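You operate a simulated robot arm through the tools that you are given. There is no shell and no other tool. Be economical: measure what you need, move in short steps, check, and stop when the job is done.

Carry out the task below with a simulated robot arm. There is one attempt and no reset: what you move stays moved.

Task
Load the spare kitchen roll on its stand and put it on the white sideboard.
Fine: unscrew the knob, lower the roll over the rod and screw the knob on tight before you move the stand. Set down upright: kitchen roll stand.

Only the result counts: the job must be done as asked and must still hold three seconds after the hand-in. Knocking over, shifting, dropping, spilling or breaking anything else fails it.

Robot
A 7-joint arm with a two-finger parallel gripper on a trunk, on a base that drives. Base frame: it is fixed to the floor where the robot stands at the start and does not move with it; the origin is under the middle of the robot, x ahead of it, y to its left, z up. Units: m, degrees, N and s.
With the tool pointing down near the work surface it reaches from about 0.4 to 0.9 m from the robot's upright axis, wherever it stands. Its first joint turns from -115.0 to 115.0 degrees. Places, roughly: clear end of the white sideboard [-0.9, -1.1, 0.9]; door end of the island [0.5, 0.3, 0.9]; kitchen roll stand (16x16x29 cm) [0.5, 0.2, 0.9]. Payload 3.91 kg.
The tool frame sits at the grasp point between the pads (the TCP): z along the fingers, y along the line on which they close. The tips reach 0.03 m beyond it. The gripper opens to 0.11 m. The fingers are 0.02 m wide and 0.01 m thick; the gripper's body (0.048 by 0.112 m) begins 0.055 m behind the TCP.
Orientation is told as [roll, pitch, yaw] about the base's x, y, z axes, in that order, counted from this pose: with the fingers straight down and closing along the base's y, the tool's x points along the base's -x, its y along +y and its z along -z.

Tools
- The arm moves only by the tool jog_arm. Its argument "commands" is text: rows parted by semicolons, each of 7 numbers parted by spaces: the shift along the tool's x, y, z in m, then the turn, a rotation vector about the tool's x, y, z in degrees, then the opening, from 0 (shut) to 1 (fully open). In form: tx ty tz wx wy wz grip; .... A call has 1 to 20 rows; each row is the pose to reach, as a shift and turn from the pose commanded when the call began, along the tool's axes at that moment. Each row takes 0.2 s and may step no farther than 0.05 m and 8.6 degrees from the row before; otherwise, or with a gripper value out of range, the whole call is refused. Where a pose cannot be reached the arm comes as near as it can. A force on the tool above 90 N (or 10 N above the force at the start of the call, whichever is more), or a blocked arm, ends the call early, and 0.2 s more pass. Each finger travels about 0.153 m/s and halts on what it meets, pressing with about 31 N; the grip force reading is that of the motor and also rises with nothing between the fingers. The clock runs only during rows and for 0.2 s after the last one: add rows that repeat a pose to give the fingers time. It gives the time, the measured TCP pose, the force on the tool (base axes), the opening and the grip force at its end, in the units of the frame above (readings bear some noise), with the torque about the TCP (base axes, N m) and any sound that the robot's microphone picked up.
- Cameras (640 x 400 px; columns grow to the right, rows downward): "scene" is now at [0.2239, 0.2169, 1.6307]; the picture's right is [0.17, -0.99, 0.00], its down [-0.37, -0.06, -0.93] and it looks along [0.91, 0.16, -0.38] (base axes); focal length 214 px, centre (320, 200). "wrist" rides on the gripper at [0.072, 0.017, -0.103] in the tool frame; the picture's right is [-0.23, 0.97, 0.00], its down [-0.76, -0.18, -0.62] and it looks along [-0.61, -0.14, 0.78] (tool axes); focal length 222 px, centre (320, 200). There is no depth. A picture from a camera that has moved, and an enlarged one, comes with that camera's place and axes in the base frame and with its lens. The place of the scene camera against the robot may be out by one fixed shift of up to 0.025 m in any direction.
- camera(camera): a new picture of that camera. It takes no simulated time.
- raise_lower(by): slides the trunk up (or, below 0, down) by that many m; the arm and the scene camera ride with it, the base frame stays. It gives what a move gives, with no picture.
- roll_base(legs): drives the robot by 1 to 6 legs, each [ahead, left, turn to the left] in m, m and degrees, along the robot's own axes; the way and the turn of a leg run together, so that a leg with both is an arc; at most 1.5 m and 180 degrees a leg. The arm and the cameras ride along, it lands a little off, and it stops where it bumps. It gives what a move gives.
- aim_head(pan, tilt): turns the head with the scene camera to pan (to the left, within 80 degrees either way) and tilt (down, from -29 to 69), counted from straight ahead of the robot. It gives what a move gives.
- inspect(camera, box): a new picture of the part [left, top, right, bottom] of that camera's present view, enlarged. It takes no simulated time.
- hand_in(): hands the job in; it is judged then, once.

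Work in short steps. Places have to be worked out from the pictures, the camera data and where the tool is seen: move nearer, look again, correct. Check each grasp and each placing, and mend what went wrong. You have 120 turns and 78 pictures in all, those below and enlarged ones among them. Open the gripper and draw the arm clear of the work before you hand the job in, unless the task says otherwise; then end with one line.

The tools are called after "Emit:" as name(argument=value, ...) on one line, values as JSON. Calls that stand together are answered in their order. jog_arm: Moves the arm, as the interface text tells. Its arguments: {"type":"object","properties":{"commands":{"type":"string"}},"required":["commands"]} The other tools are called the same way: raise_lower (by) slides the trunk up or down; roll_base (legs) drives the base; aim_head (pan, tilt) turns the head that bears the scene camera; camera (camera) takes a picture; inspect (camera, box) takes an enlarged picture of a part of a camera's view; hand_in () hands the job in.

At the start:

```text
time_s: 0.0
tool_pos: [0.3633, 0.3173, 1.6332]
tcp_rot: [0.1, -0.1, 0.0]
contact_force: [0.6, 0.9, 0.6]
torque: [0.02, -0.02, 0.02]
grip_width: 0.1101
gripper_force: 0.0
trunk travel left (down, up): [-0.925, 0.065]
robot x, y, heading: [0.0018, -0.0001, -0.2]
head pan, tilt: [9.7, 22.3]
```

scene: 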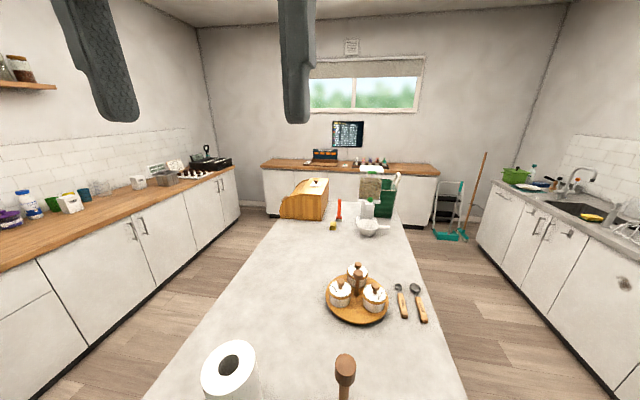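
wrist: 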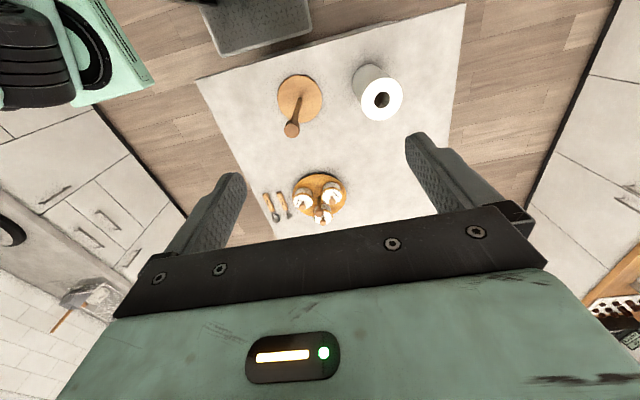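

The wrist view puts the stand near (0.478, 0.218) with the knob top at about z 1.19, and the spare roll near (0.48, 0.45). I'll enlarge both to get sizes.

Emit:
inspect(camera="wrist", box=[250, 40, 430, 152])

Emit:
aim_head(pan=10, tilt=60)

Emit:
camera(camera="scene")

```text
3.56 times, centred on (340, 96) of wrist
camera zoom: at [0.2902, 0.3334, 1.7356], right [0.23, 0.97, 0.0], down [0.76, -0.18, 0.62], along [0.61, -0.14, -0.78], focal length 790 px, centre (249, 570)
```

zoom: 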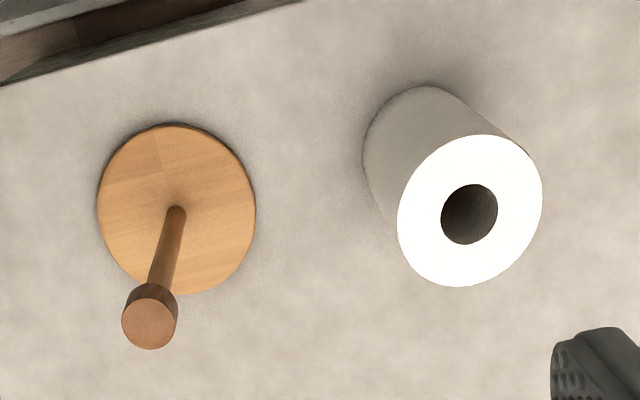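

```text
time_s: 1.0
tool_pos: [0.3633, 0.3172, 1.632]
tcp_rot: [0.0, 0.0, 0.1]
contact_force: [1.4, 0.2, 0.3]
torque: [0.05, -0.01, 0.02]
grip_width: 0.1101
gripper_force: 0.1
trunk travel left (down, up): [-0.925, 0.065]
robot x, y, heading: [-0.0009, 0.0001, -0.1]
head pan, tilt: [10.0, 60.0]
```

```text
74 pictures are left
camera scene: at [0.1981, 0.2128, 1.5763], right [0.17, -0.98, 0.0], down [-0.85, -0.15, -0.5], along [0.49, 0.09, -0.87], focal length 214 px, centre (320, 200)
```

scene: 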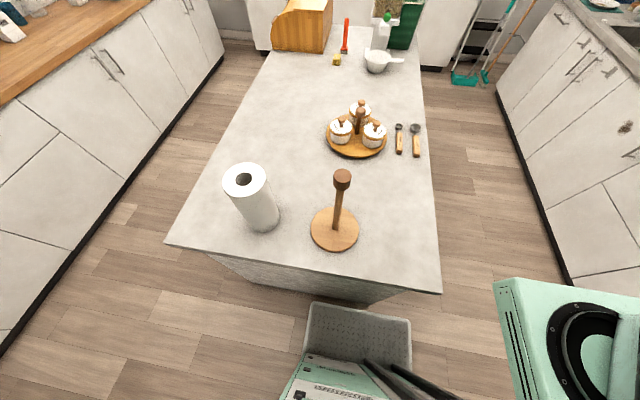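

The knob is about 38 mm across, the roll about 105 mm with a core of about 41 mm, and the rod about 15 mm. I'll lower the trunk and move over the knob.

Emit:
raise_lower(by=-0.25)

Emit:
jog_arm(commands="-0.029 -0.025 0 0 0 0 1; -0.058 -0.05 0 0 0 0 1; -0.087 -0.075 0 0 0 0 1; -0.115 -0.099 0 0 0 0 1; -0.115 -0.099 0.04 0 0 0 1; -0.115 -0.099 0.06 0 0 0 1")

Emit:
camera(camera="wrist")

Emit:
camera(camera="scene")

```text
time_s: 3.6
tool_pos: [0.3621, 0.318, 1.382]
tcp_rot: [0.0, -0.1, 0.0]
contact_force: [-0.1, -0.4, 0.3]
torque: [0.01, -0.02, 0.03]
grip_width: 0.11
gripper_force: 0.1
trunk travel left (down, up): [-0.675, 0.315]
robot x, y, heading: [0.0016, 0.0024, 0.2]
head pan, tilt: [10.0, 60.0]
```

```text
time_s: 5.0
tool_pos: [0.4779, 0.2189, 1.3206]
tcp_rot: [0.0, 0.0, 0.0]
contact_force: [-0.1, 0.3, -0.8]
torque: [0.01, 0.01, -0.01]
grip_width: 0.1101
gripper_force: 0.2
trunk travel left (down, up): [-0.675, 0.315]
robot x, y, heading: [0.0015, 0.0016, -0.1]
head pan, tilt: [10.0, 60.0]
```

```text
73 pictures are left
camera wrist: at [0.4053, 0.2358, 1.425], right [0.23, 0.97, 0.0], down [0.76, -0.18, 0.62], along [0.61, -0.14, -0.78], focal length 222 px, centre (320, 200)
```

wrist: 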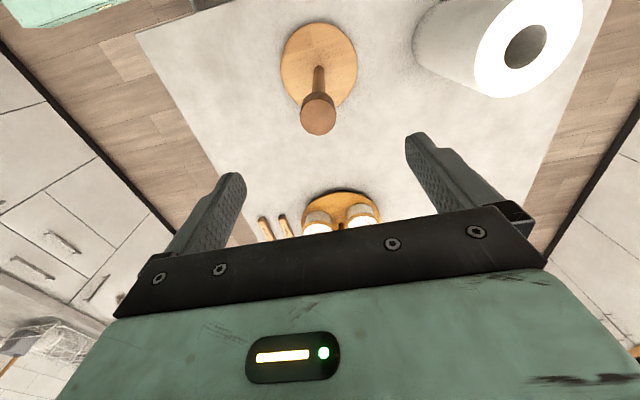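

```text
72 pictures are left
camera scene: at [0.1981, 0.2127, 1.3263], right [0.17, -0.98, 0.0], down [-0.85, -0.15, -0.5], along [0.49, 0.09, -0.87], focal length 214 px, centre (320, 200)
```

scene: 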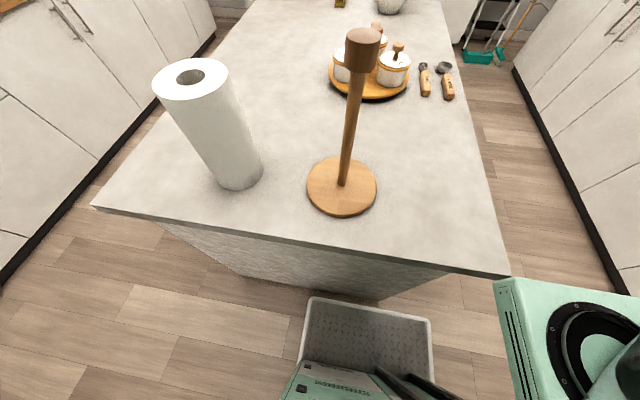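

Knob top comes out near (0.480, 0.218, 1.19). I'll enlarge it to get its height and the seam.

Emit:
inspect(camera="scene", box=[300, 10, 428, 90])

Emit:
inspect(camera="scene", box=[140, 40, 396, 200])

```text
5.00 times, centred on (364, 50) of scene
camera zoom: at [0.1981, 0.2127, 1.3263], right [0.17, -0.98, 0.0], down [-0.85, -0.15, -0.5], along [0.49, 0.09, -0.87], focal length 1072 px, centre (100, 950)
```

zoom: 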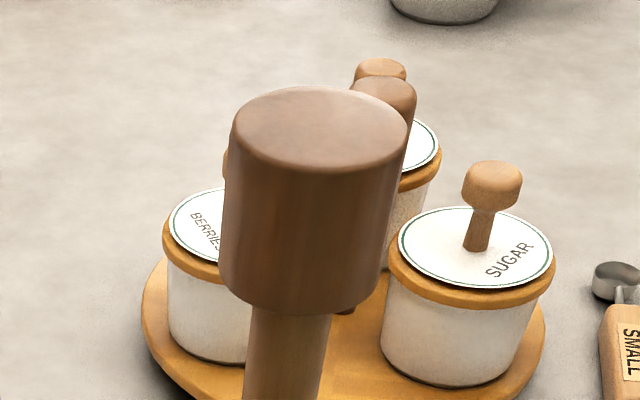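

```text
2.50 times, centred on (268, 120) of scene
camera zoom: at [0.1981, 0.2127, 1.3263], right [0.17, -0.98, 0.0], down [-0.85, -0.15, -0.5], along [0.49, 0.09, -0.87], focal length 536 px, centre (450, 400)
```

zoom: 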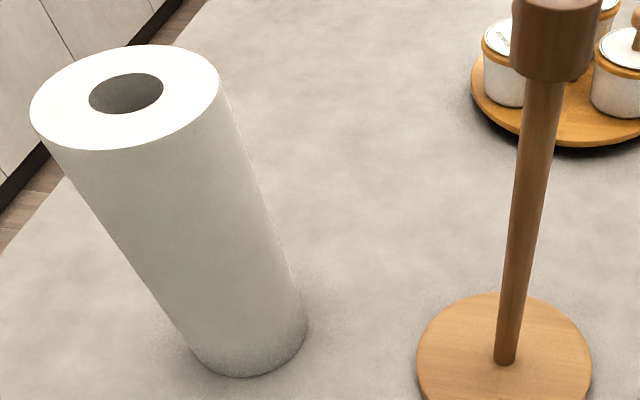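

The knob is about 38 mm tall, spanning z 1.152–1.19. Before gripping, I'll wind the wrist clockwise (seen from above) to leave range for unscrewing.

Emit:
jog_arm(commands="0 0 0 0 0 8.5 1; 0 0 0 0 0 17 1; 0 0 0 0 0 25.5 1; 0 0 0 0 0 34 1; 0 0 0 0 0 42.5 1; 0 0 0 0 0 51 1; 0 0 0 0 0 59.5 1; 0 0 0 0 0 68 1; 0 0 0 0 0 76.5 1; 0 0 0 0 0 85 1; 0 0 0 0 0 93.5 1; 0 0 0 0 0 102 1; 0 0 0 0 0 110.5 1; 0 0 0 0 0 119 1; 0 0 0 0 0 127.5 1; 0 0 0 0 0 136 1; 0 0 0 0 0 144.5 1; 0 0 0 0 0 153 1; 0 0 0 0 0 161.5 1; 0 0 0 0 0 170 1")

```text
time_s: 9.3
tool_pos: [0.4873, 0.1671, 1.3579]
tcp_rot: [-10.9, -0.6, -169.5]
contact_force: [0.9, -0.6, -0.5]
torque: [-0.01, -0.01, 0.02]
grip_width: 0.11
gripper_force: 0.1
out of reach, approached as far as the arm can: row 20
trunk travel left (down, up): [-0.675, 0.315]
robot x, y, heading: [-0.003, 0.0013, 0.0]
head pan, tilt: [10.0, 60.0]
stopped in row 20: the arm was blocked; the commanded pose is now the measured one
```

The wrist limit is a little past yaw −160°. I'll back off to yaw −155° and level over the knob.

Emit:
jog_arm(commands="0 -0.014 0.012 -3.6 -0.5 -4.8 1; 0.001 -0.029 0.03 -7.2 -1 -9.7 1; 0.0024 -0.0433 0.047 -10.9 -1.4 -14.5 1; 0.0024 -0.0433 0.047 -10.9 -1.4 -14.5 1")

```text
time_s: 10.5
tool_pos: [0.4861, 0.1991, 1.3418]
tcp_rot: [-4.7, 0.3, -154.8]
contact_force: [-2.3, 2.5, -1.1]
torque: [-0.18, -0.12, 0.03]
grip_width: 0.11
gripper_force: 0.1
trunk travel left (down, up): [-0.675, 0.315]
robot x, y, heading: [0.0001, 0.002, 0.1]
head pan, tilt: [10.0, 60.0]
stopped in row 4: the arm was blocked; the commanded pose is now the measured one
```

Still against a limit, so I'll back off further to yaw −135°.

Emit:
jog_arm(commands="0 0 0 -1 -0.2 -6.6 1; 0.001 -0.01 0.012 -2.5 -0.5 -13.2 1; 0.0027 -0.0179 0.0235 -4.7 -0.8 -19.8 1; 0.0027 -0.0179 0.0235 -4.7 -0.8 -19.8 1")

Emit:
camera(camera="wrist")

```text
time_s: 11.5
tool_pos: [0.483, 0.2154, 1.3215]
tcp_rot: [0.0, 0.3, -135.3]
contact_force: [0.8, -0.1, -0.1]
torque: [-0.01, 0.01, 0.01]
grip_width: 0.11
gripper_force: 0.1
trunk travel left (down, up): [-0.675, 0.315]
robot x, y, heading: [0.0029, 0.0036, 0.1]
head pan, tilt: [10.0, 60.0]
```

```text
69 pictures are left
camera wrist: at [0.5453, 0.2541, 1.4255], right [0.53, -0.85, 0.0], down [-0.67, -0.41, 0.62], along [-0.53, -0.33, -0.79], focal length 222 px, centre (320, 200)
```

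wrist: 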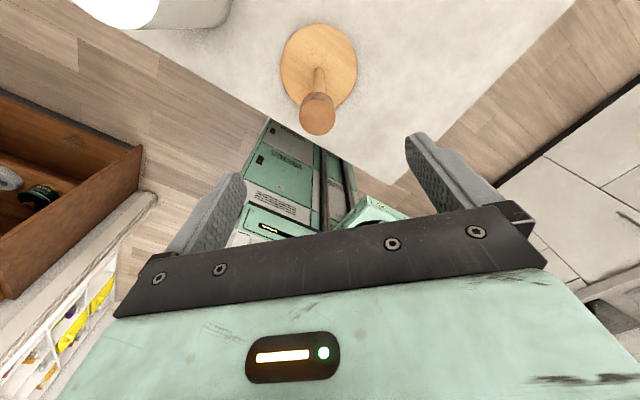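

The knob refines to (0.480, 0.217), and the roll is clear of the fingers. I'll descend to TCP z ≈ 1.182 and close.

Emit:
jog_arm(commands="-0.0007 -0.003 0.045 0 0 0 1; -0.0007 -0.003 0.09 0 0 0 1; -0.0007 -0.003 0.12 0 0 0 1; -0.0007 -0.003 0.1395 0 0 0 1; -0.0007 -0.003 0.1395 0 0 0 0.55; -0.0007 -0.003 0.1395 0 0 0 0.42")

Emit:
camera(camera="wrist")

Emit:
camera(camera="scene")

```text
time_s: 12.3
tool_pos: [0.4903, 0.1989, 1.2377]
tcp_rot: [-7.6, 4.3, -136.2]
contact_force: [-0.5, 0.7, 0.5]
torque: [-0.02, -0.01, 0.03]
grip_width: 0.1099
gripper_force: 0.0
trunk travel left (down, up): [-0.675, 0.315]
robot x, y, heading: [-0.0004, -0.0004, -0.1]
head pan, tilt: [10.0, 60.0]
stopped in row 4: the arm was blocked; the commanded pose is now the measured one
```

```text
68 pictures are left
camera wrist: at [0.5585, 0.2226, 1.3434], right [0.51, -0.85, -0.15], down [-0.65, -0.49, 0.58], along [-0.56, -0.2, -0.8], focal length 222 px, centre (320, 200)
```

wrist: 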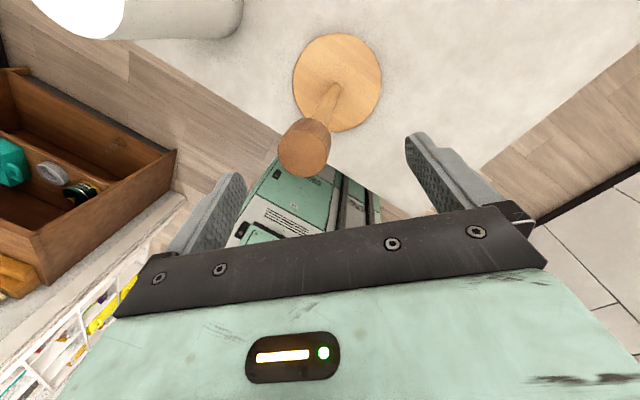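

```text
67 pictures are left
camera scene: at [0.1894, 0.2165, 1.3193], right [0.26, -0.96, 0.0], down [-0.88, -0.24, -0.4], along [0.39, 0.11, -0.92], focal length 214 px, centre (320, 200)
```

scene: 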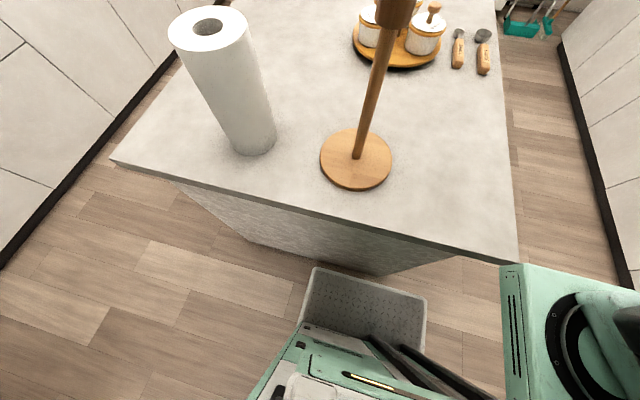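

The arm is blocked while descending at this yaw and the head view shifted slightly, so the arm or elbow is probably hitting something. I'll back up, level and unwind to a milder yaw.

Emit:
jog_arm(commands="0 0 -0.04 0 0 0 1; 0 0 -0.08 -3.8 -2.1 0 1; 0 0 -0.1 -7.6 -4.3 0 1; 0 0 -0.1 -7.6 -4.3 0 1")

Emit:
aim_head(pan=10, tilt=45)

Emit:
camera(camera="scene")

```text
time_s: 13.3
tool_pos: [0.4917, 0.1873, 1.3354]
tcp_rot: [0.6, -0.5, -135.9]
contact_force: [0.0, 0.1, 0.2]
torque: [0.0, -0.01, -0.01]
grip_width: 0.11
gripper_force: 0.0
trunk travel left (down, up): [-0.675, 0.315]
robot x, y, heading: [-0.0009, -0.0007, 0.0]
head pan, tilt: [10.0, 60.0]
```

```text
time_s: 14.1
tool_pos: [0.4916, 0.1872, 1.3346]
tcp_rot: [0.6, -0.4, -135.8]
contact_force: [0.4, -0.4, 0.8]
torque: [0.01, -0.01, 0.01]
grip_width: 0.1097
gripper_force: 0.1
trunk travel left (down, up): [-0.675, 0.315]
robot x, y, heading: [-0.0027, -0.0011, -0.1]
head pan, tilt: [10.0, 45.0]
```

```text
66 pictures are left
camera scene: at [0.2124, 0.2151, 1.3455], right [0.17, -0.98, 0.0], down [-0.7, -0.12, -0.7], along [0.69, 0.12, -0.71], focal length 214 px, centre (320, 200)
```

scene: 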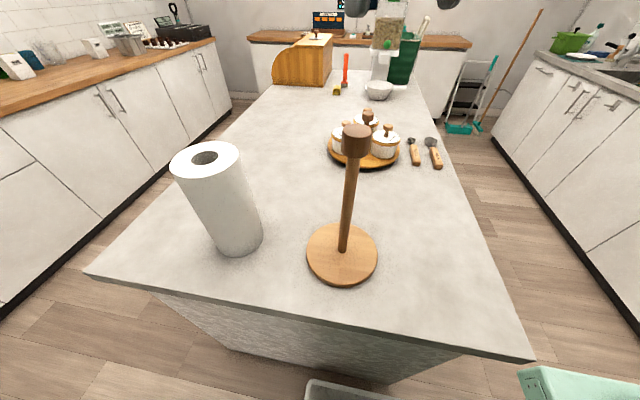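

The arm likely brushes the head when folded this close. I'll drive back 0.17 m, then extend over the knob at yaw −136°.

Emit:
roll_base(legs=[[-0.17, 0, 0]])

Emit:
jog_arm(commands="0.025 -0.03 0 0 0 0 1; 0.05 -0.06 0 0 0 0 1; 0.075 -0.09 0 0 0 0 1; 0.098 -0.131 0 0 0 0 1; 0.098 -0.131 0 0 0 0 1")

```text
time_s: 15.6
tool_pos: [0.3191, 0.1879, 1.3337]
tcp_rot: [0.6, -0.5, -135.8]
contact_force: [0.0, -1.2, -0.1]
torque: [0.0, 0.03, 0.02]
grip_width: 0.1099
gripper_force: 0.1
trunk travel left (down, up): [-0.675, 0.315]
robot x, y, heading: [-0.1723, -0.0026, 0.1]
head pan, tilt: [10.0, 45.0]
```

```text
time_s: 16.8
tool_pos: [0.3083, 0.336, 1.3455]
tcp_rot: [-0.6, 0.9, -136.9]
contact_force: [-0.4, -0.5, 0.5]
torque: [0.01, -0.04, 0.04]
grip_width: 0.1101
gripper_force: 0.0
trunk travel left (down, up): [-0.675, 0.315]
robot x, y, heading: [-0.1704, -0.0057, 0.1]
head pan, tilt: [10.0, 45.0]
```

I got one axis sign wrong. I'll correct to over the knob.

Emit:
jog_arm(commands="0.01 0.045 0 0 0 0 1; 0.02 0.09 0 0 0 0 1; 0.03 0.135 0.01 0 0 0 1; 0.04 0.18 0.02 0 0 0 1; 0.0443 0.2044 0.025 0 0 0 1; 0.0443 0.2044 0.025 0 0 0 1")

Emit:
camera(camera="wrist")

Emit:
camera(camera="scene")

```text
time_s: 18.2
tool_pos: [0.4714, 0.2345, 1.3088]
tcp_rot: [0.5, -0.4, -135.8]
contact_force: [0.4, -0.9, 0.0]
torque: [0.0, 0.03, -0.03]
grip_width: 0.1099
gripper_force: 0.0
trunk travel left (down, up): [-0.675, 0.315]
robot x, y, heading: [-0.1697, -0.0019, -0.3]
head pan, tilt: [10.0, 45.0]
```

```text
65 pictures are left
camera wrist: at [0.536, 0.2749, 1.4118], right [0.52, -0.86, 0.01], down [-0.67, -0.4, 0.63], along [-0.53, -0.33, -0.78], focal length 222 px, centre (320, 200)
```

wrist: 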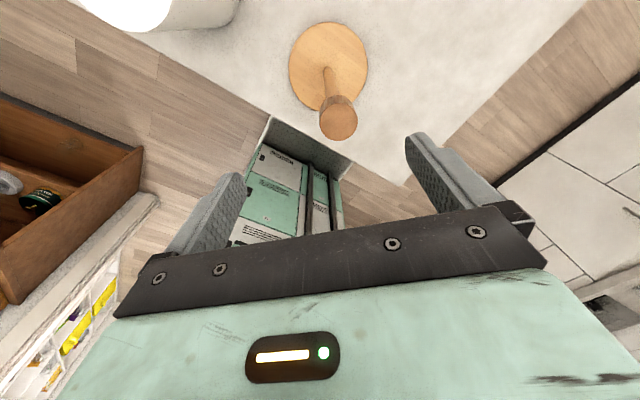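

```text
64 pictures are left
camera scene: at [0.0406, 0.2152, 1.3458], right [0.17, -0.98, 0.0], down [-0.7, -0.12, -0.71], along [0.7, 0.12, -0.71], focal length 214 px, centre (320, 200)
```

scene: 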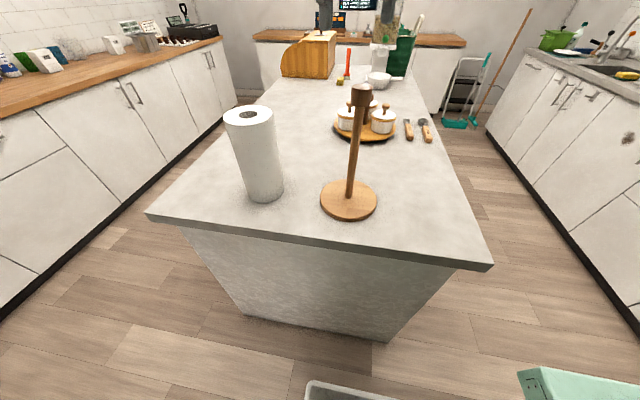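

The knob is confirmed at (0.4805, 0.2175). I'll descend in steps without closing, to check whether the arm is free here.

Emit:
jog_arm(commands="-0.0054 0.0185 0.03 0 0 0 1; -0.0054 0.0185 0.06 0 0 0 1; -0.0054 0.0185 0.085 0 0 0 1; -0.0054 0.0185 0.105 0 0 0 1; -0.0054 0.0185 0.127 0 0 0 1; -0.0054 0.0185 0.127 0 0 0 1")

Emit:
camera(camera="wrist")

```text
time_s: 19.6
tool_pos: [0.4818, 0.215, 1.1811]
tcp_rot: [0.5, -0.3, -135.7]
contact_force: [0.1, -0.9, 0.0]
torque: [0.0, -0.04, 0.03]
grip_width: 0.1098
gripper_force: 0.1
trunk travel left (down, up): [-0.675, 0.315]
robot x, y, heading: [-0.1751, 0.0001, 0.1]
head pan, tilt: [10.0, 45.0]
```

```text
63 pictures are left
camera wrist: at [0.545, 0.2548, 1.2841], right [0.52, -0.86, 0.01], down [-0.67, -0.4, 0.63], along [-0.53, -0.33, -0.78], focal length 222 px, centre (320, 200)
```

wrist: 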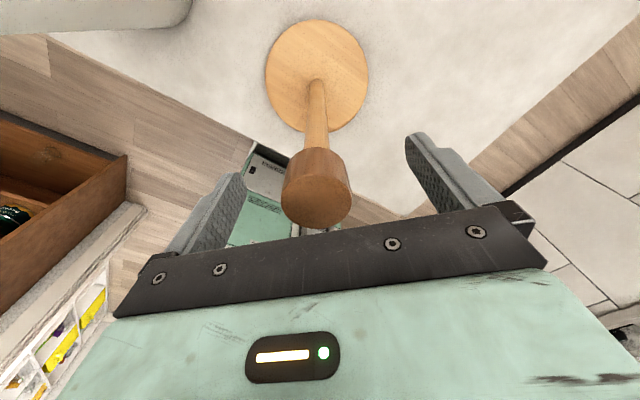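

The knob sits about 2.5 mm off-centre between the pads. I'll shift and close on it.

Emit:
jog_arm(commands="-0.001 -0.0025 0 0 0 0 1; -0.001 -0.0025 0 0 0 0 0.6; -0.001 -0.0025 0 0 0 0 0.45; -0.001 -0.0025 0 0 0 0 0.2; -0.001 -0.0025 0 0 0 0 0.2")

Emit:
camera(camera="wrist")

```text
time_s: 20.8
tool_pos: [0.4785, 0.2156, 1.1811]
tcp_rot: [0.5, -0.4, -135.9]
contact_force: [-1.6, 0.1, -0.3]
torque: [0.2, 0.18, -0.01]
grip_width: 0.0365
gripper_force: 31.1
trunk travel left (down, up): [-0.675, 0.315]
robot x, y, heading: [-0.1748, -0.0006, -0.2]
head pan, tilt: [10.0, 45.0]
```

```text
62 pictures are left
camera wrist: at [0.5425, 0.2554, 1.2846], right [0.52, -0.86, 0.01], down [-0.67, -0.4, 0.63], along [-0.53, -0.33, -0.78], focal length 222 px, centre (320, 200)
```

wrist: 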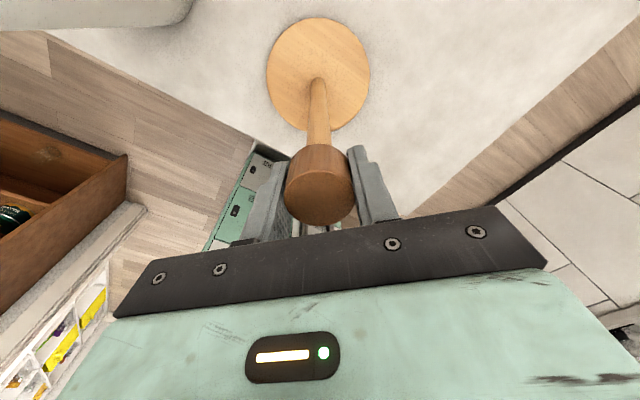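

Gripped at 36.5 mm. I'll turn counterclockwise by 85° and read the torque, force and sound.

Emit:
jog_arm(commands="0 0 0 0 0 -8.5 0.2; 0 0 0 0 0 -17 0.2; 0 0 0 0 0 -25.5 0.2; 0 0 0 0 0 -34 0.2; 0 0 0 0 0 -42.5 0.2; 0 0 0 0 0 -51 0.2; 0 0 0 0 0 -59.5 0.2; 0 0 0 0 0 -68 0.2; 0 0 0 0 0 -76.5 0.2; 0 0 0 0 0 -85 0.2")

Emit:
camera(camera="wrist")

```text
time_s: 23.0
tool_pos: [0.4793, 0.216, 1.1838]
tcp_rot: [-0.5, -0.5, -50.6]
contact_force: [0.5, -1.0, -1.4]
torque: [0.23, -0.34, -0.01]
grip_width: 0.0367
gripper_force: 30.5
trunk travel left (down, up): [-0.675, 0.315]
robot x, y, heading: [-0.1696, -0.0005, 0.3]
head pan, tilt: [10.0, 45.0]
```

```text
61 pictures are left
camera wrist: at [0.4462, 0.2841, 1.2855], right [0.9, 0.44, 0.0], down [0.34, -0.69, 0.63], along [0.28, -0.57, -0.78], focal length 222 px, centre (320, 200)
```

wrist: 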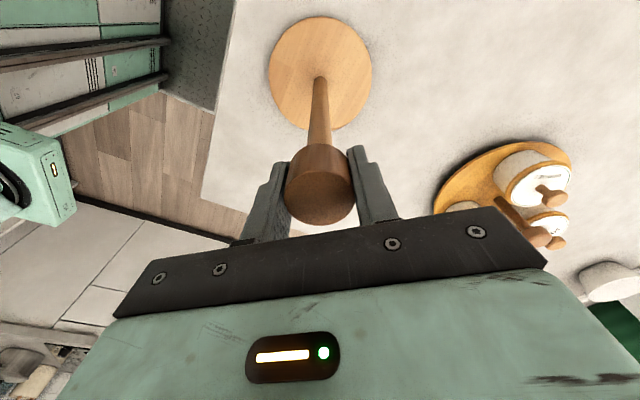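

No resistance and the TCP rose slightly, which fits a thread. I'll keep turning another 153°.

Emit:
jog_arm(commands="0 0 0 0 0 -8.5 0.2; 0 0 0 0 0 -17 0.2; 0 0 0 0 0 -25.5 0.2; 0 0 0 0 0 -34 0.2; 0 0 0 0 0 -42.5 0.2; 0 0 0 0 0 -51 0.2; 0 0 0 0 0 -59.5 0.2; 0 0 0 0 0 -68 0.2; 0 0 0 0 0 -76.5 0.2; 0 0 0 0 0 -85 0.2; 0 0 0 0 0 -93.5 0.2; 0 0 0 0 0 -102 0.2; 0 0 0 0 0 -110.5 0.2; 0 0 0 0 0 -119 0.2; 0 0 0 0 0 -127.5 0.2; 0 0 0 0 0 -136 0.2; 0 0 0 0 0 -144.5 0.2; 0 0 0 0 0 -153 0.2")

Emit:
camera(camera="wrist")

Emit:
camera(camera="scene")

```text
time_s: 26.8
tool_pos: [0.4799, 0.2177, 1.1839]
tcp_rot: [0.0, 0.8, 102.2]
contact_force: [0.5, -2.5, 6.8]
torque: [0.22, 0.01, 0.0]
grip_width: 0.0365
gripper_force: 31.6
trunk travel left (down, up): [-0.675, 0.315]
robot x, y, heading: [-0.1705, -0.0004, 0.2]
head pan, tilt: [10.0, 45.0]
```

```text
60 pictures are left
camera wrist: at [0.478, 0.1439, 1.2875], right [-1.0, 0.01, 0.0], down [0.01, 0.79, 0.61], along [0.01, 0.61, -0.79], focal length 222 px, centre (320, 200)
```

wrist: 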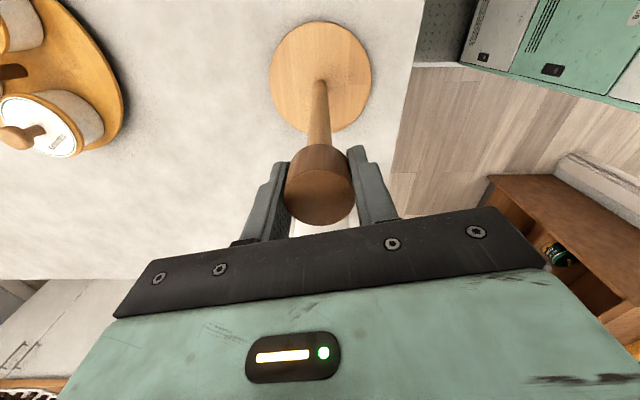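

```text
59 pictures are left
camera scene: at [0.0404, 0.215, 1.3459], right [0.17, -0.98, 0.0], down [-0.7, -0.12, -0.71], along [0.7, 0.12, -0.71], focal length 214 px, centre (320, 200)
```

scene: 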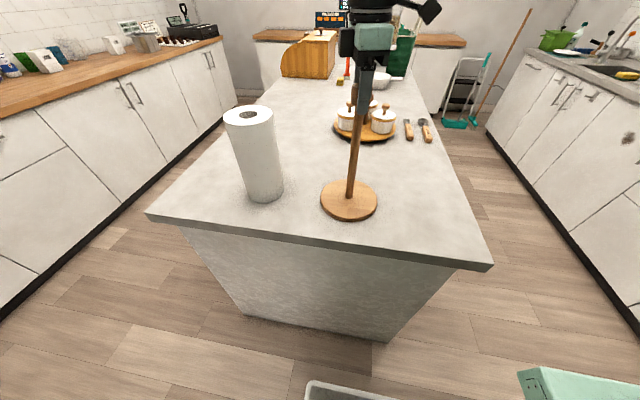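

An upward force of 6.8 N shows the thread is lifting the knob. I'll raise 2 mm while turning to the wrist limit, then regrip.

Emit:
jog_arm(commands="0 0 -0.001 0 0 -8.5 0.2; 0 0 -0.0015 0 0 -17 0.2; 0 0 -0.002 0 0 -25.5 0.2; 0 0 -0.0025 0 0 -34 0.2")

Emit:
inspect(camera="wrist", box=[256, 110, 384, 190])

```text
time_s: 27.8
tool_pos: [0.4808, 0.2171, 1.1847]
tcp_rot: [0.5, 0.4, 136.4]
contact_force: [-0.2, -0.9, -0.9]
torque: [-0.02, 0.01, 0.0]
grip_width: 0.0367
gripper_force: 31.1
trunk travel left (down, up): [-0.675, 0.315]
robot x, y, heading: [-0.169, 0.0016, 0.3]
head pan, tilt: [10.0, 45.0]
```

```text
5.00 times, centred on (320, 150) of wrist
camera zoom: at [0.5212, 0.1556, 1.2894], right [-0.84, -0.55, 0.01], down [-0.43, 0.66, 0.62], along [-0.34, 0.51, -0.79], focal length 1111 px, centre (320, 450)
```

zoom: 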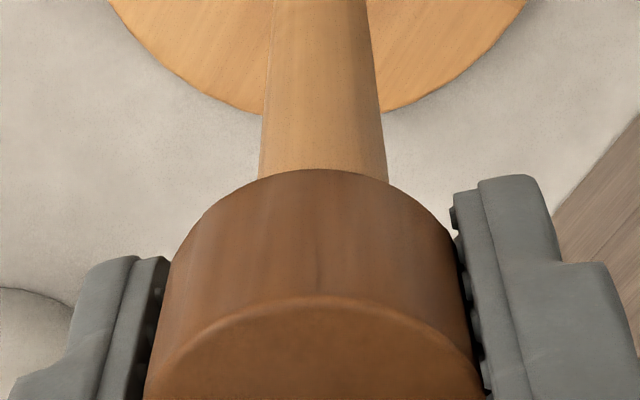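

Force is back to zero after 272°. I'll test whether the knob is free with a 4 mm lift.

Emit:
jog_arm(commands="0 0 -0.002 0 0 0 0.2; 0 0 -0.004 0 0 0 0.2; 0 0 -0.004 0 0 0 0.2")

```text
time_s: 28.6
tool_pos: [0.4797, 0.2155, 1.1881]
tcp_rot: [0.5, 0.6, 136.3]
contact_force: [0.5, -1.0, -0.8]
torque: [-0.03, -0.01, -0.02]
grip_width: 0.0367
gripper_force: 31.1
trunk travel left (down, up): [-0.675, 0.315]
robot x, y, heading: [-0.1703, -0.0035, 0.2]
head pan, tilt: [10.0, 45.0]
```

Only −0.8 N, so the stand isn't hanging from it. I'll look at the seam.

Emit:
inspect(camera="scene", box=[310, 20, 438, 100])

Emit:
inspect(camera="wrist", box=[256, 110, 384, 190])

```text
5.00 times, centred on (374, 60) of scene
camera zoom: at [0.0407, 0.2151, 1.3458], right [0.17, -0.98, 0.0], down [-0.7, -0.12, -0.71], along [0.7, 0.12, -0.71], focal length 1072 px, centre (50, 900)
```

zoom: 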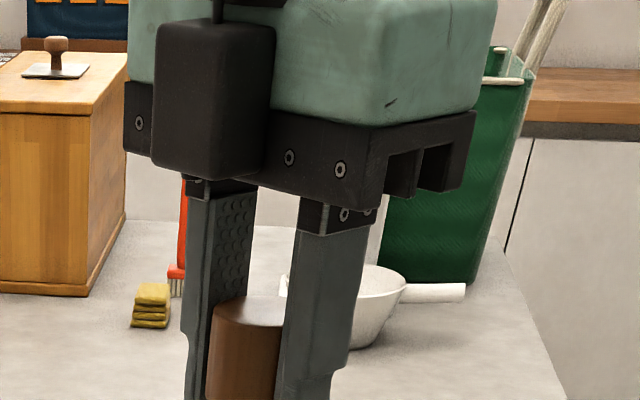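

```text
5.00 times, centred on (320, 150) of wrist
camera zoom: at [0.5203, 0.1556, 1.2928], right [-0.84, -0.55, 0.01], down [-0.43, 0.66, 0.62], along [-0.34, 0.51, -0.79], focal length 1111 px, centre (320, 450)
```

zoom: 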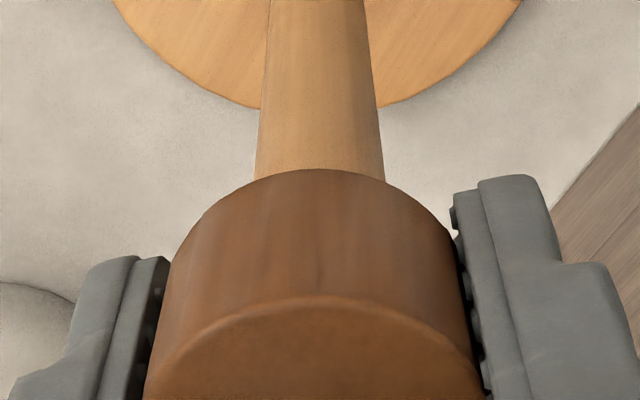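

The base plate recedes while the knob stays put in the fingers, so the knob seems off. I'll lift 4 cm and check.

Emit:
jog_arm(commands="0 0 -0.01 0 0 0 0.2; 0 0 -0.025 0 0 0 0.2; 0 0 -0.045 0 0 0 0.2")

Emit:
camera(camera="wrist")

Emit:
inspect(camera="scene", box=[200, 20, 456, 180])

```text
time_s: 29.4
tool_pos: [0.4818, 0.2172, 1.2324]
tcp_rot: [0.5, 0.4, 136.2]
contact_force: [0.2, -0.6, 0.8]
torque: [0.03, 0.03, -0.02]
grip_width: 0.0367
gripper_force: 31.0
trunk travel left (down, up): [-0.675, 0.315]
robot x, y, heading: [-0.174, 0.0007, 0.3]
head pan, tilt: [10.0, 45.0]
```

```text
55 pictures are left
camera wrist: at [0.5213, 0.1559, 1.3375], right [-0.84, -0.55, 0.01], down [-0.43, 0.66, 0.62], along [-0.34, 0.51, -0.79], focal length 222 px, centre (320, 200)
```

wrist: 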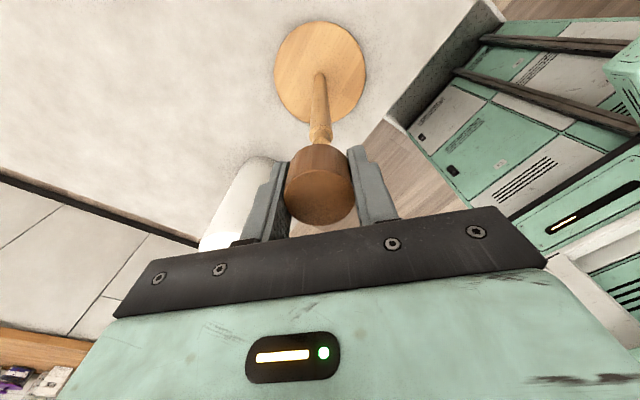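

```text
2.50 times, centred on (328, 100) of scene
camera zoom: at [0.0408, 0.2152, 1.3457], right [0.17, -0.98, 0.0], down [-0.7, -0.12, -0.71], along [0.7, 0.12, -0.71], focal length 536 px, centre (300, 450)
```

zoom: 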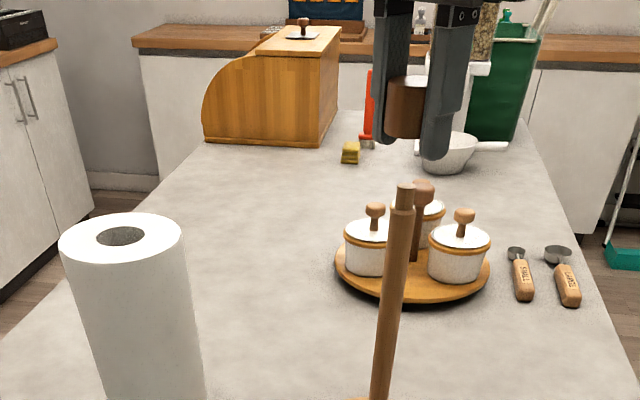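

The knob is off, leaving a tenon on the rod. I'll stand it on the clear island spot near (0.55, 0.03), keeping yaw 136° so it can be picked up the same way.

Emit:
jog_arm(commands="0.036 0.018 -0.01 0 0 0 0.2; 0.072 0.036 -0.01 0 0 0 0.2; 0.108 0.054 -0.01 0 0 0 0.2; 0.144 0.072 -0.01 0 0 0 0.2; 0.1785 0.088 0 0 0 0 0.2; 0.1785 0.088 0.045 0 0 0 0.2; 0.1785 0.088 0.09 0 0 0 0.2; 0.1785 0.088 0.135 0 0 0 0.2; 0.1785 0.088 0.18 0 0 0 0.2; 0.1785 0.088 0.22 0 0 0 0.2; 0.1785 0.088 0.22 0 0 0 0.2")

Emit:
camera(camera="wrist")

Emit:
camera(camera="scene")

```text
time_s: 31.8
tool_pos: [0.5484, 0.0268, 1.0137]
tcp_rot: [0.4, 0.6, 136.2]
contact_force: [-0.9, -0.3, -0.1]
torque: [0.0, 0.02, -0.01]
grip_width: 0.0361
gripper_force: 31.5
trunk travel left (down, up): [-0.675, 0.315]
robot x, y, heading: [-0.1724, -0.0026, 0.2]
head pan, tilt: [10.0, 45.0]
```

```text
53 pictures are left
camera wrist: at [0.5888, -0.0349, 1.1179], right [-0.84, -0.55, 0.01], down [-0.43, 0.66, 0.62], along [-0.34, 0.51, -0.79], focal length 222 px, centre (320, 200)
```

wrist: 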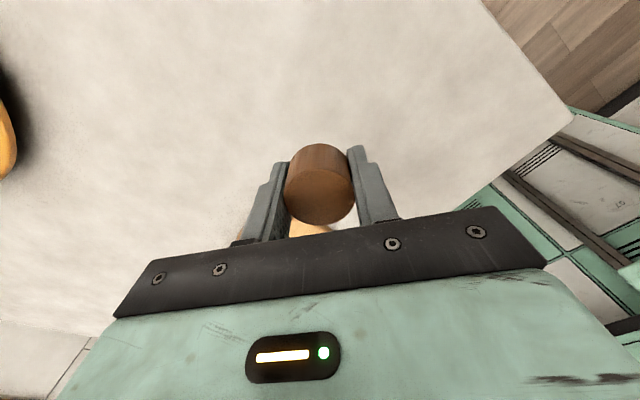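

```text
52 pictures are left
camera scene: at [0.0406, 0.2151, 1.3458], right [0.17, -0.98, 0.0], down [-0.7, -0.12, -0.71], along [0.7, 0.12, -0.71], focal length 214 px, centre (320, 200)
```

scene: 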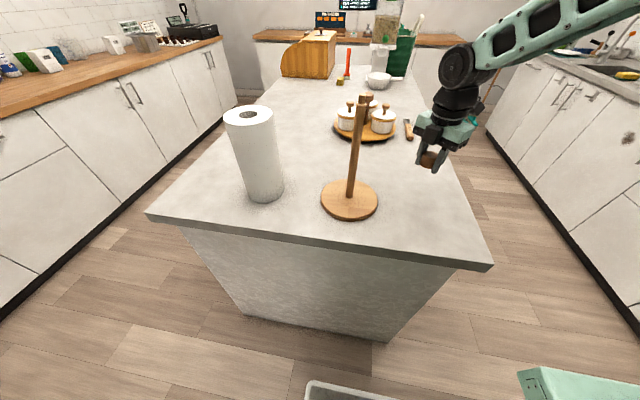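

The spot is clear. I'll descend until there is light contact.

Emit:
jog_arm(commands="0 0 0.03 0 0 0 0.2; 0 0 0.055 0 0 0 0.2; 0 0 0.068 0 0 0 0.2; 0 0 0.073 0 0 0 0.2; 0 0 0.077 0 0 0 0.2; 0 0 0.080 0 0 0 0.2; 0 0 0.082 0 0 0 0.2; 0 0 0.084 0 0 0 0.2")

Emit:
inspect(camera="wrist", box=[240, 100, 400, 200])

```text
time_s: 33.6
tool_pos: [0.5482, 0.0259, 0.9326]
tcp_rot: [0.3, 0.4, 136.3]
contact_force: [0.7, 0.0, 0.0]
torque: [0.0, 0.02, 0.03]
grip_width: 0.0368
gripper_force: 30.7
trunk travel left (down, up): [-0.675, 0.315]
robot x, y, heading: [-0.1724, 0.0014, 0.1]
head pan, tilt: [10.0, 45.0]
```

```text
4.00 times, centred on (320, 150) of wrist
camera zoom: at [0.5885, -0.0352, 1.0375], right [-0.84, -0.55, 0.01], down [-0.43, 0.66, 0.62], along [-0.34, 0.51, -0.79], focal length 888 px, centre (320, 400)
```

zoom: 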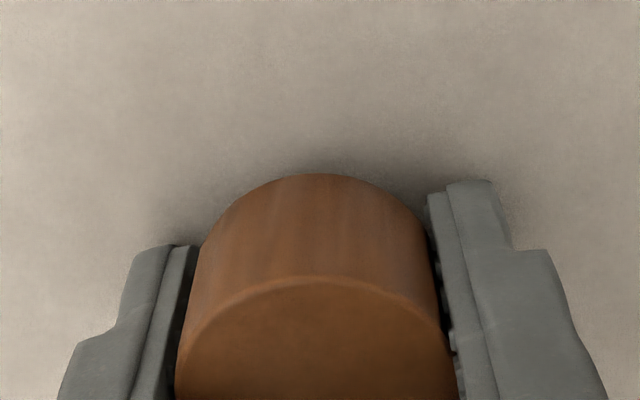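

Very near the surface. I'll creep a few more millimetres for contact.

Emit:
jog_arm(commands="0 0 0.001 0 0 0 0.2; 0 0 0.002 0 0 0 0.2; 0 0 0.003 0 0 0 0.2; 0 0 0.004 0 0 0 0.2")

```text
time_s: 34.6
tool_pos: [0.5468, 0.0259, 0.9305]
tcp_rot: [0.4, 0.6, 136.2]
contact_force: [-1.1, -0.1, 13.7]
torque: [0.3, -0.08, -0.04]
grip_width: 0.0367
gripper_force: 31.1
trunk travel left (down, up): [-0.675, 0.315]
robot x, y, heading: [-0.1725, -0.0008, 0.1]
head pan, tilt: [10.0, 45.0]
```

Contact at TCP z 0.930. I'll ease off 1 mm, open gradually, and rise.

Emit:
jog_arm(commands="0 0 -0.001 0 0 0 0.2; 0 0 -0.001 0 0 0 0.38; 0 0 -0.001 0 0 0 0.5; 0 0 -0.001 0 0 0 0.7; 0 0 -0.02 0 0 0 0.7; 0 0 -0.06 0 0 0 0.7; 0 0 -0.1 0 0 0 0.7")

Emit:
camera(camera="wrist")

```text
time_s: 36.2
tool_pos: [0.5484, 0.0269, 1.0277]
tcp_rot: [0.5, 0.6, 136.3]
contact_force: [0.3, -0.3, 0.0]
torque: [-0.04, 0.01, -0.04]
grip_width: 0.0769
gripper_force: 0.1
trunk travel left (down, up): [-0.675, 0.315]
robot x, y, heading: [-0.1719, -0.002, -0.1]
head pan, tilt: [10.0, 45.0]
```

```text
50 pictures are left
camera wrist: at [0.5888, -0.0345, 1.1323], right [-0.84, -0.55, 0.01], down [-0.43, 0.66, 0.62], along [-0.34, 0.51, -0.79], focal length 222 px, centre (320, 200)
```

wrist: 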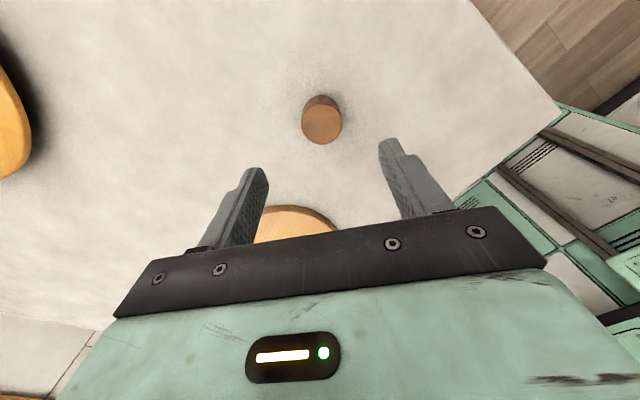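

The knob stands upright at about (0.547, 0.026). I'll rise and swing over the roll, turning back to yaw about 0 with the gripper fully open.

Emit:
jog_arm(commands="0 0 -0.05 0 0 0 1; 0 0 -0.1 0 0 0 1; 0 0 -0.15 0 0 0 1; 0 0 -0.2 0 0 0 1; -0.011 -0.009 -0.25 0 0 8.5 1; -0.034 -0.026 -0.25 0 0 17 1; -0.057 -0.043 -0.25 0 0 25.5 1; -0.08 -0.06 -0.25 0 0 34 1; -0.103 -0.077 -0.25 0 0 42.5 1; -0.126 -0.094 -0.25 0 0 51 1; -0.149 -0.111 -0.25 0 0 59.5 1; -0.172 -0.128 -0.25 0 0 68 1; -0.195 -0.146 -0.25 0 0 76.5 1; -0.218 -0.163 -0.25 0 0 85 1; -0.241 -0.18 -0.25 0 0 93.5 1; -0.264 -0.197 -0.25 0 0 102 1; -0.287 -0.215 -0.25 0 0 110.5 1; -0.31 -0.232 -0.25 0 0 119 1; -0.33 -0.247 -0.25 0 0 127.5 1; -0.341 -0.255 -0.25 0 0 136 1")

Emit:
camera(camera="wrist")

Emit:
camera(camera="scene")

```text
refused: row 5 steps farther than a row can; nothing moved
```

```text
49 pictures are left
camera wrist: at [0.5888, -0.0345, 1.1323], right [-0.84, -0.55, 0.01], down [-0.43, 0.66, 0.62], along [-0.34, 0.51, -0.79], focal length 222 px, centre (320, 200)
```

wrist: 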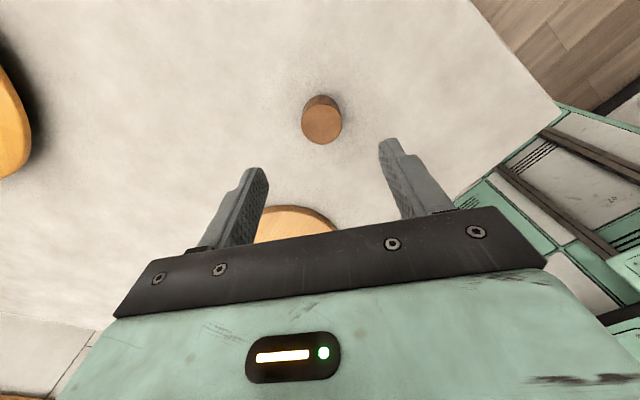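

```text
48 pictures are left
camera scene: at [0.0411, 0.2152, 1.3456], right [0.17, -0.98, 0.0], down [-0.7, -0.12, -0.71], along [0.7, 0.12, -0.71], focal length 214 px, centre (320, 200)
```

scene: 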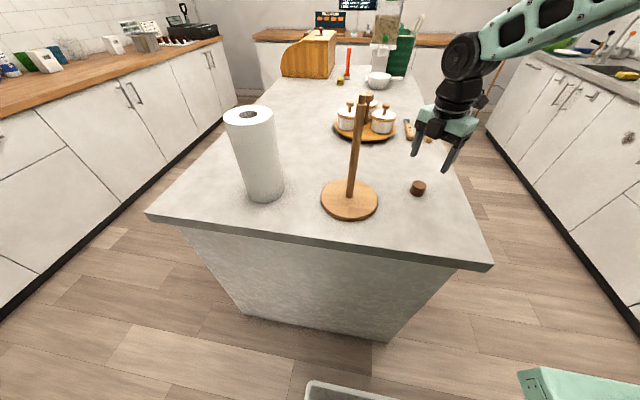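

Row 5 was slightly over the step limit. I'll resend it with the rise capped.

Emit:
jog_arm(commands="0 0 -0.05 0 0 0 1; 0 0 -0.1 0 0 0 1; 0 0 -0.15 0 0 0 1; 0 0 -0.2 0 0 0 1; -0.011 -0.009 -0.24 0 0 8.5 1; -0.034 -0.026 -0.25 0 0 17 1; -0.057 -0.043 -0.25 0 0 25.5 1; -0.08 -0.06 -0.25 0 0 34 1; -0.103 -0.077 -0.25 0 0 42.5 1; -0.126 -0.094 -0.25 0 0 51 1; -0.149 -0.111 -0.25 0 0 59.5 1; -0.172 -0.128 -0.25 0 0 68 1; -0.195 -0.146 -0.25 0 0 76.5 1; -0.218 -0.163 -0.25 0 0 85 1; -0.241 -0.18 -0.25 0 0 93.5 1; -0.264 -0.197 -0.25 0 0 102 1; -0.287 -0.215 -0.25 0 0 110.5 1; -0.31 -0.232 -0.25 0 0 119 1; -0.33 -0.247 -0.25 0 0 127.5 1; -0.341 -0.255 -0.25 0 0 136 1")

Emit:
camera(camera="wrist")

```text
time_s: 40.4
tool_pos: [0.426, 0.3768, 1.2305]
tcp_rot: [-0.9, 0.0, 5.3]
contact_force: [0.4, 0.4, -1.0]
torque: [-0.03, 0.02, -0.01]
grip_width: 0.1101
gripper_force: 0.1
out of reach, approached as far as the arm can: row 14, 15, 16, 17, 18, 19, 20
trunk travel left (down, up): [-0.675, 0.315]
robot x, y, heading: [-0.173, 0.0024, 0.1]
head pan, tilt: [10.0, 45.0]
```

```text
47 pictures are left
camera wrist: at [0.3531, 0.3891, 1.3348], right [0.14, 0.99, -0.01], down [0.78, -0.1, 0.62], along [0.62, -0.1, -0.78], focal length 222 px, centre (320, 200)
```

wrist: 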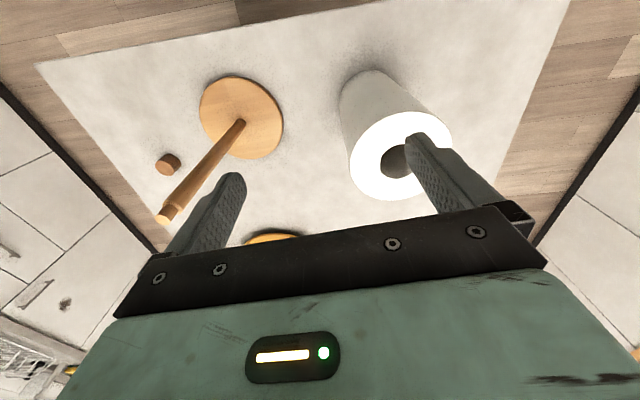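

The arm fell short at that reach. I'll drive the base 0.22 m left so the roll is straight ahead, which also keeps the stand reachable.

Emit:
roll_base(legs=[[0, 0.22, 0]])

Emit:
jog_arm(commands="0 0 0 0 0 0 1; 0 0 0 0 0 0 1")

Emit:
camera(camera="wrist")

Emit:
camera(camera="scene")

```text
time_s: 42.0
tool_pos: [0.425, 0.5943, 1.2322]
tcp_rot: [-0.8, 0.0, 5.5]
contact_force: [-0.8, 0.0, 0.1]
torque: [0.01, 0.0, 0.03]
grip_width: 0.1102
gripper_force: 0.0
trunk travel left (down, up): [-0.675, 0.315]
robot x, y, heading: [-0.1731, 0.2157, 0.0]
head pan, tilt: [10.0, 45.0]
```

```text
time_s: 42.6
tool_pos: [0.4246, 0.5951, 1.2333]
tcp_rot: [-0.6, 0.0, 5.5]
contact_force: [-0.1, -0.4, 0.0]
torque: [-0.02, 0.01, 0.02]
grip_width: 0.1099
gripper_force: 0.1
trunk travel left (down, up): [-0.675, 0.315]
robot x, y, heading: [-0.1766, 0.2173, 0.1]
head pan, tilt: [10.0, 45.0]
```

```text
46 pictures are left
camera wrist: at [0.3511, 0.606, 1.3364], right [0.13, 0.99, -0.01], down [0.77, -0.1, 0.63], along [0.62, -0.09, -0.78], focal length 222 px, centre (320, 200)
```

wrist: 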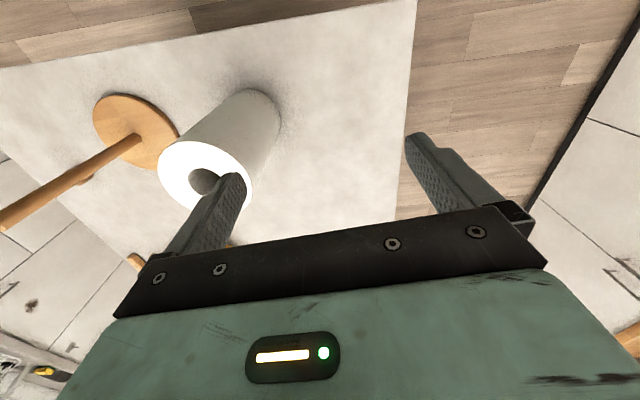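

```text
45 pictures are left
camera scene: at [0.0398, 0.4323, 1.3458], right [0.18, -0.98, 0.0], down [-0.7, -0.13, -0.71], along [0.7, 0.12, -0.71], focal length 214 px, centre (320, 200)
```

scene: 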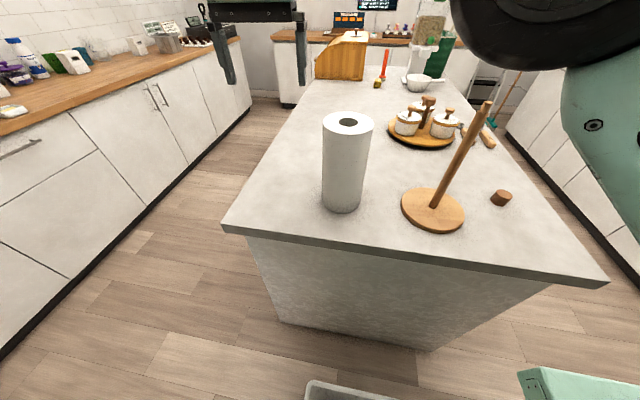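

Triangulation puts the roll's top centre at (0.472, 0.455, 1.12), with a diameter of 0.105–0.108. That's tight, so I'll centre above it and measure more closely.

Emit:
jog_arm(commands="-0.008 -0.036 -0.03 0 0 1.5 1; -0.017 -0.072 -0.03 0 0 3 1; -0.025 -0.108 -0.03 -0.6 0 5.5 1; -0.0334 -0.1438 -0.03 -0.6 0 5.5 1; -0.0334 -0.1438 -0.03 -0.6 0 5.5 1")

Emit:
camera(camera="wrist")

Emit:
inspect(camera="wrist", box=[224, 50, 416, 170])

```text
time_s: 43.9
tool_pos: [0.4712, 0.4557, 1.2619]
tcp_rot: [-0.1, 0.0, 0.2]
contact_force: [0.4, -0.1, -0.4]
torque: [0.02, 0.0, -0.01]
grip_width: 0.11
gripper_force: 0.1
trunk travel left (down, up): [-0.675, 0.315]
robot x, y, heading: [-0.1731, 0.2158, 0.5]
head pan, tilt: [10.0, 45.0]
```

```text
44 pictures are left
camera wrist: at [0.3992, 0.4721, 1.3651], right [0.23, 0.97, 0.0], down [0.76, -0.18, 0.62], along [0.61, -0.14, -0.78], focal length 222 px, centre (320, 200)
```

wrist: 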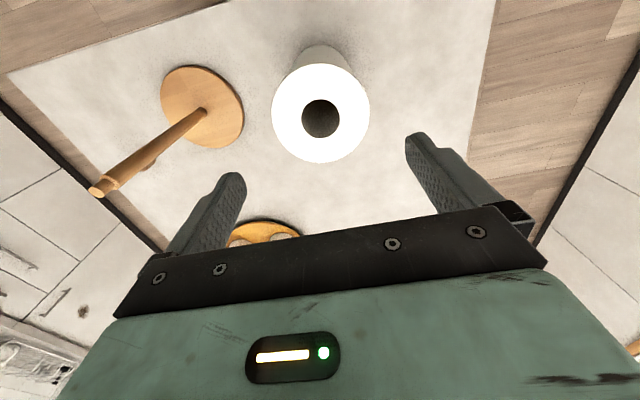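

```text
3.33 times, centred on (320, 110) of wrist
camera zoom: at [0.3992, 0.4721, 1.3651], right [0.23, 0.97, 0.0], down [0.76, -0.18, 0.62], along [0.61, -0.14, -0.78], focal length 740 px, centre (320, 500)
```

zoom: 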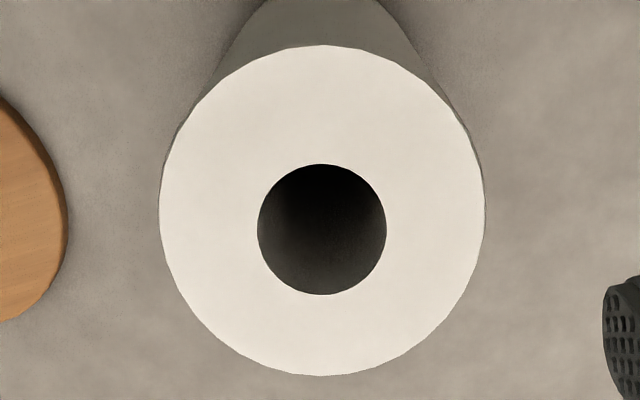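

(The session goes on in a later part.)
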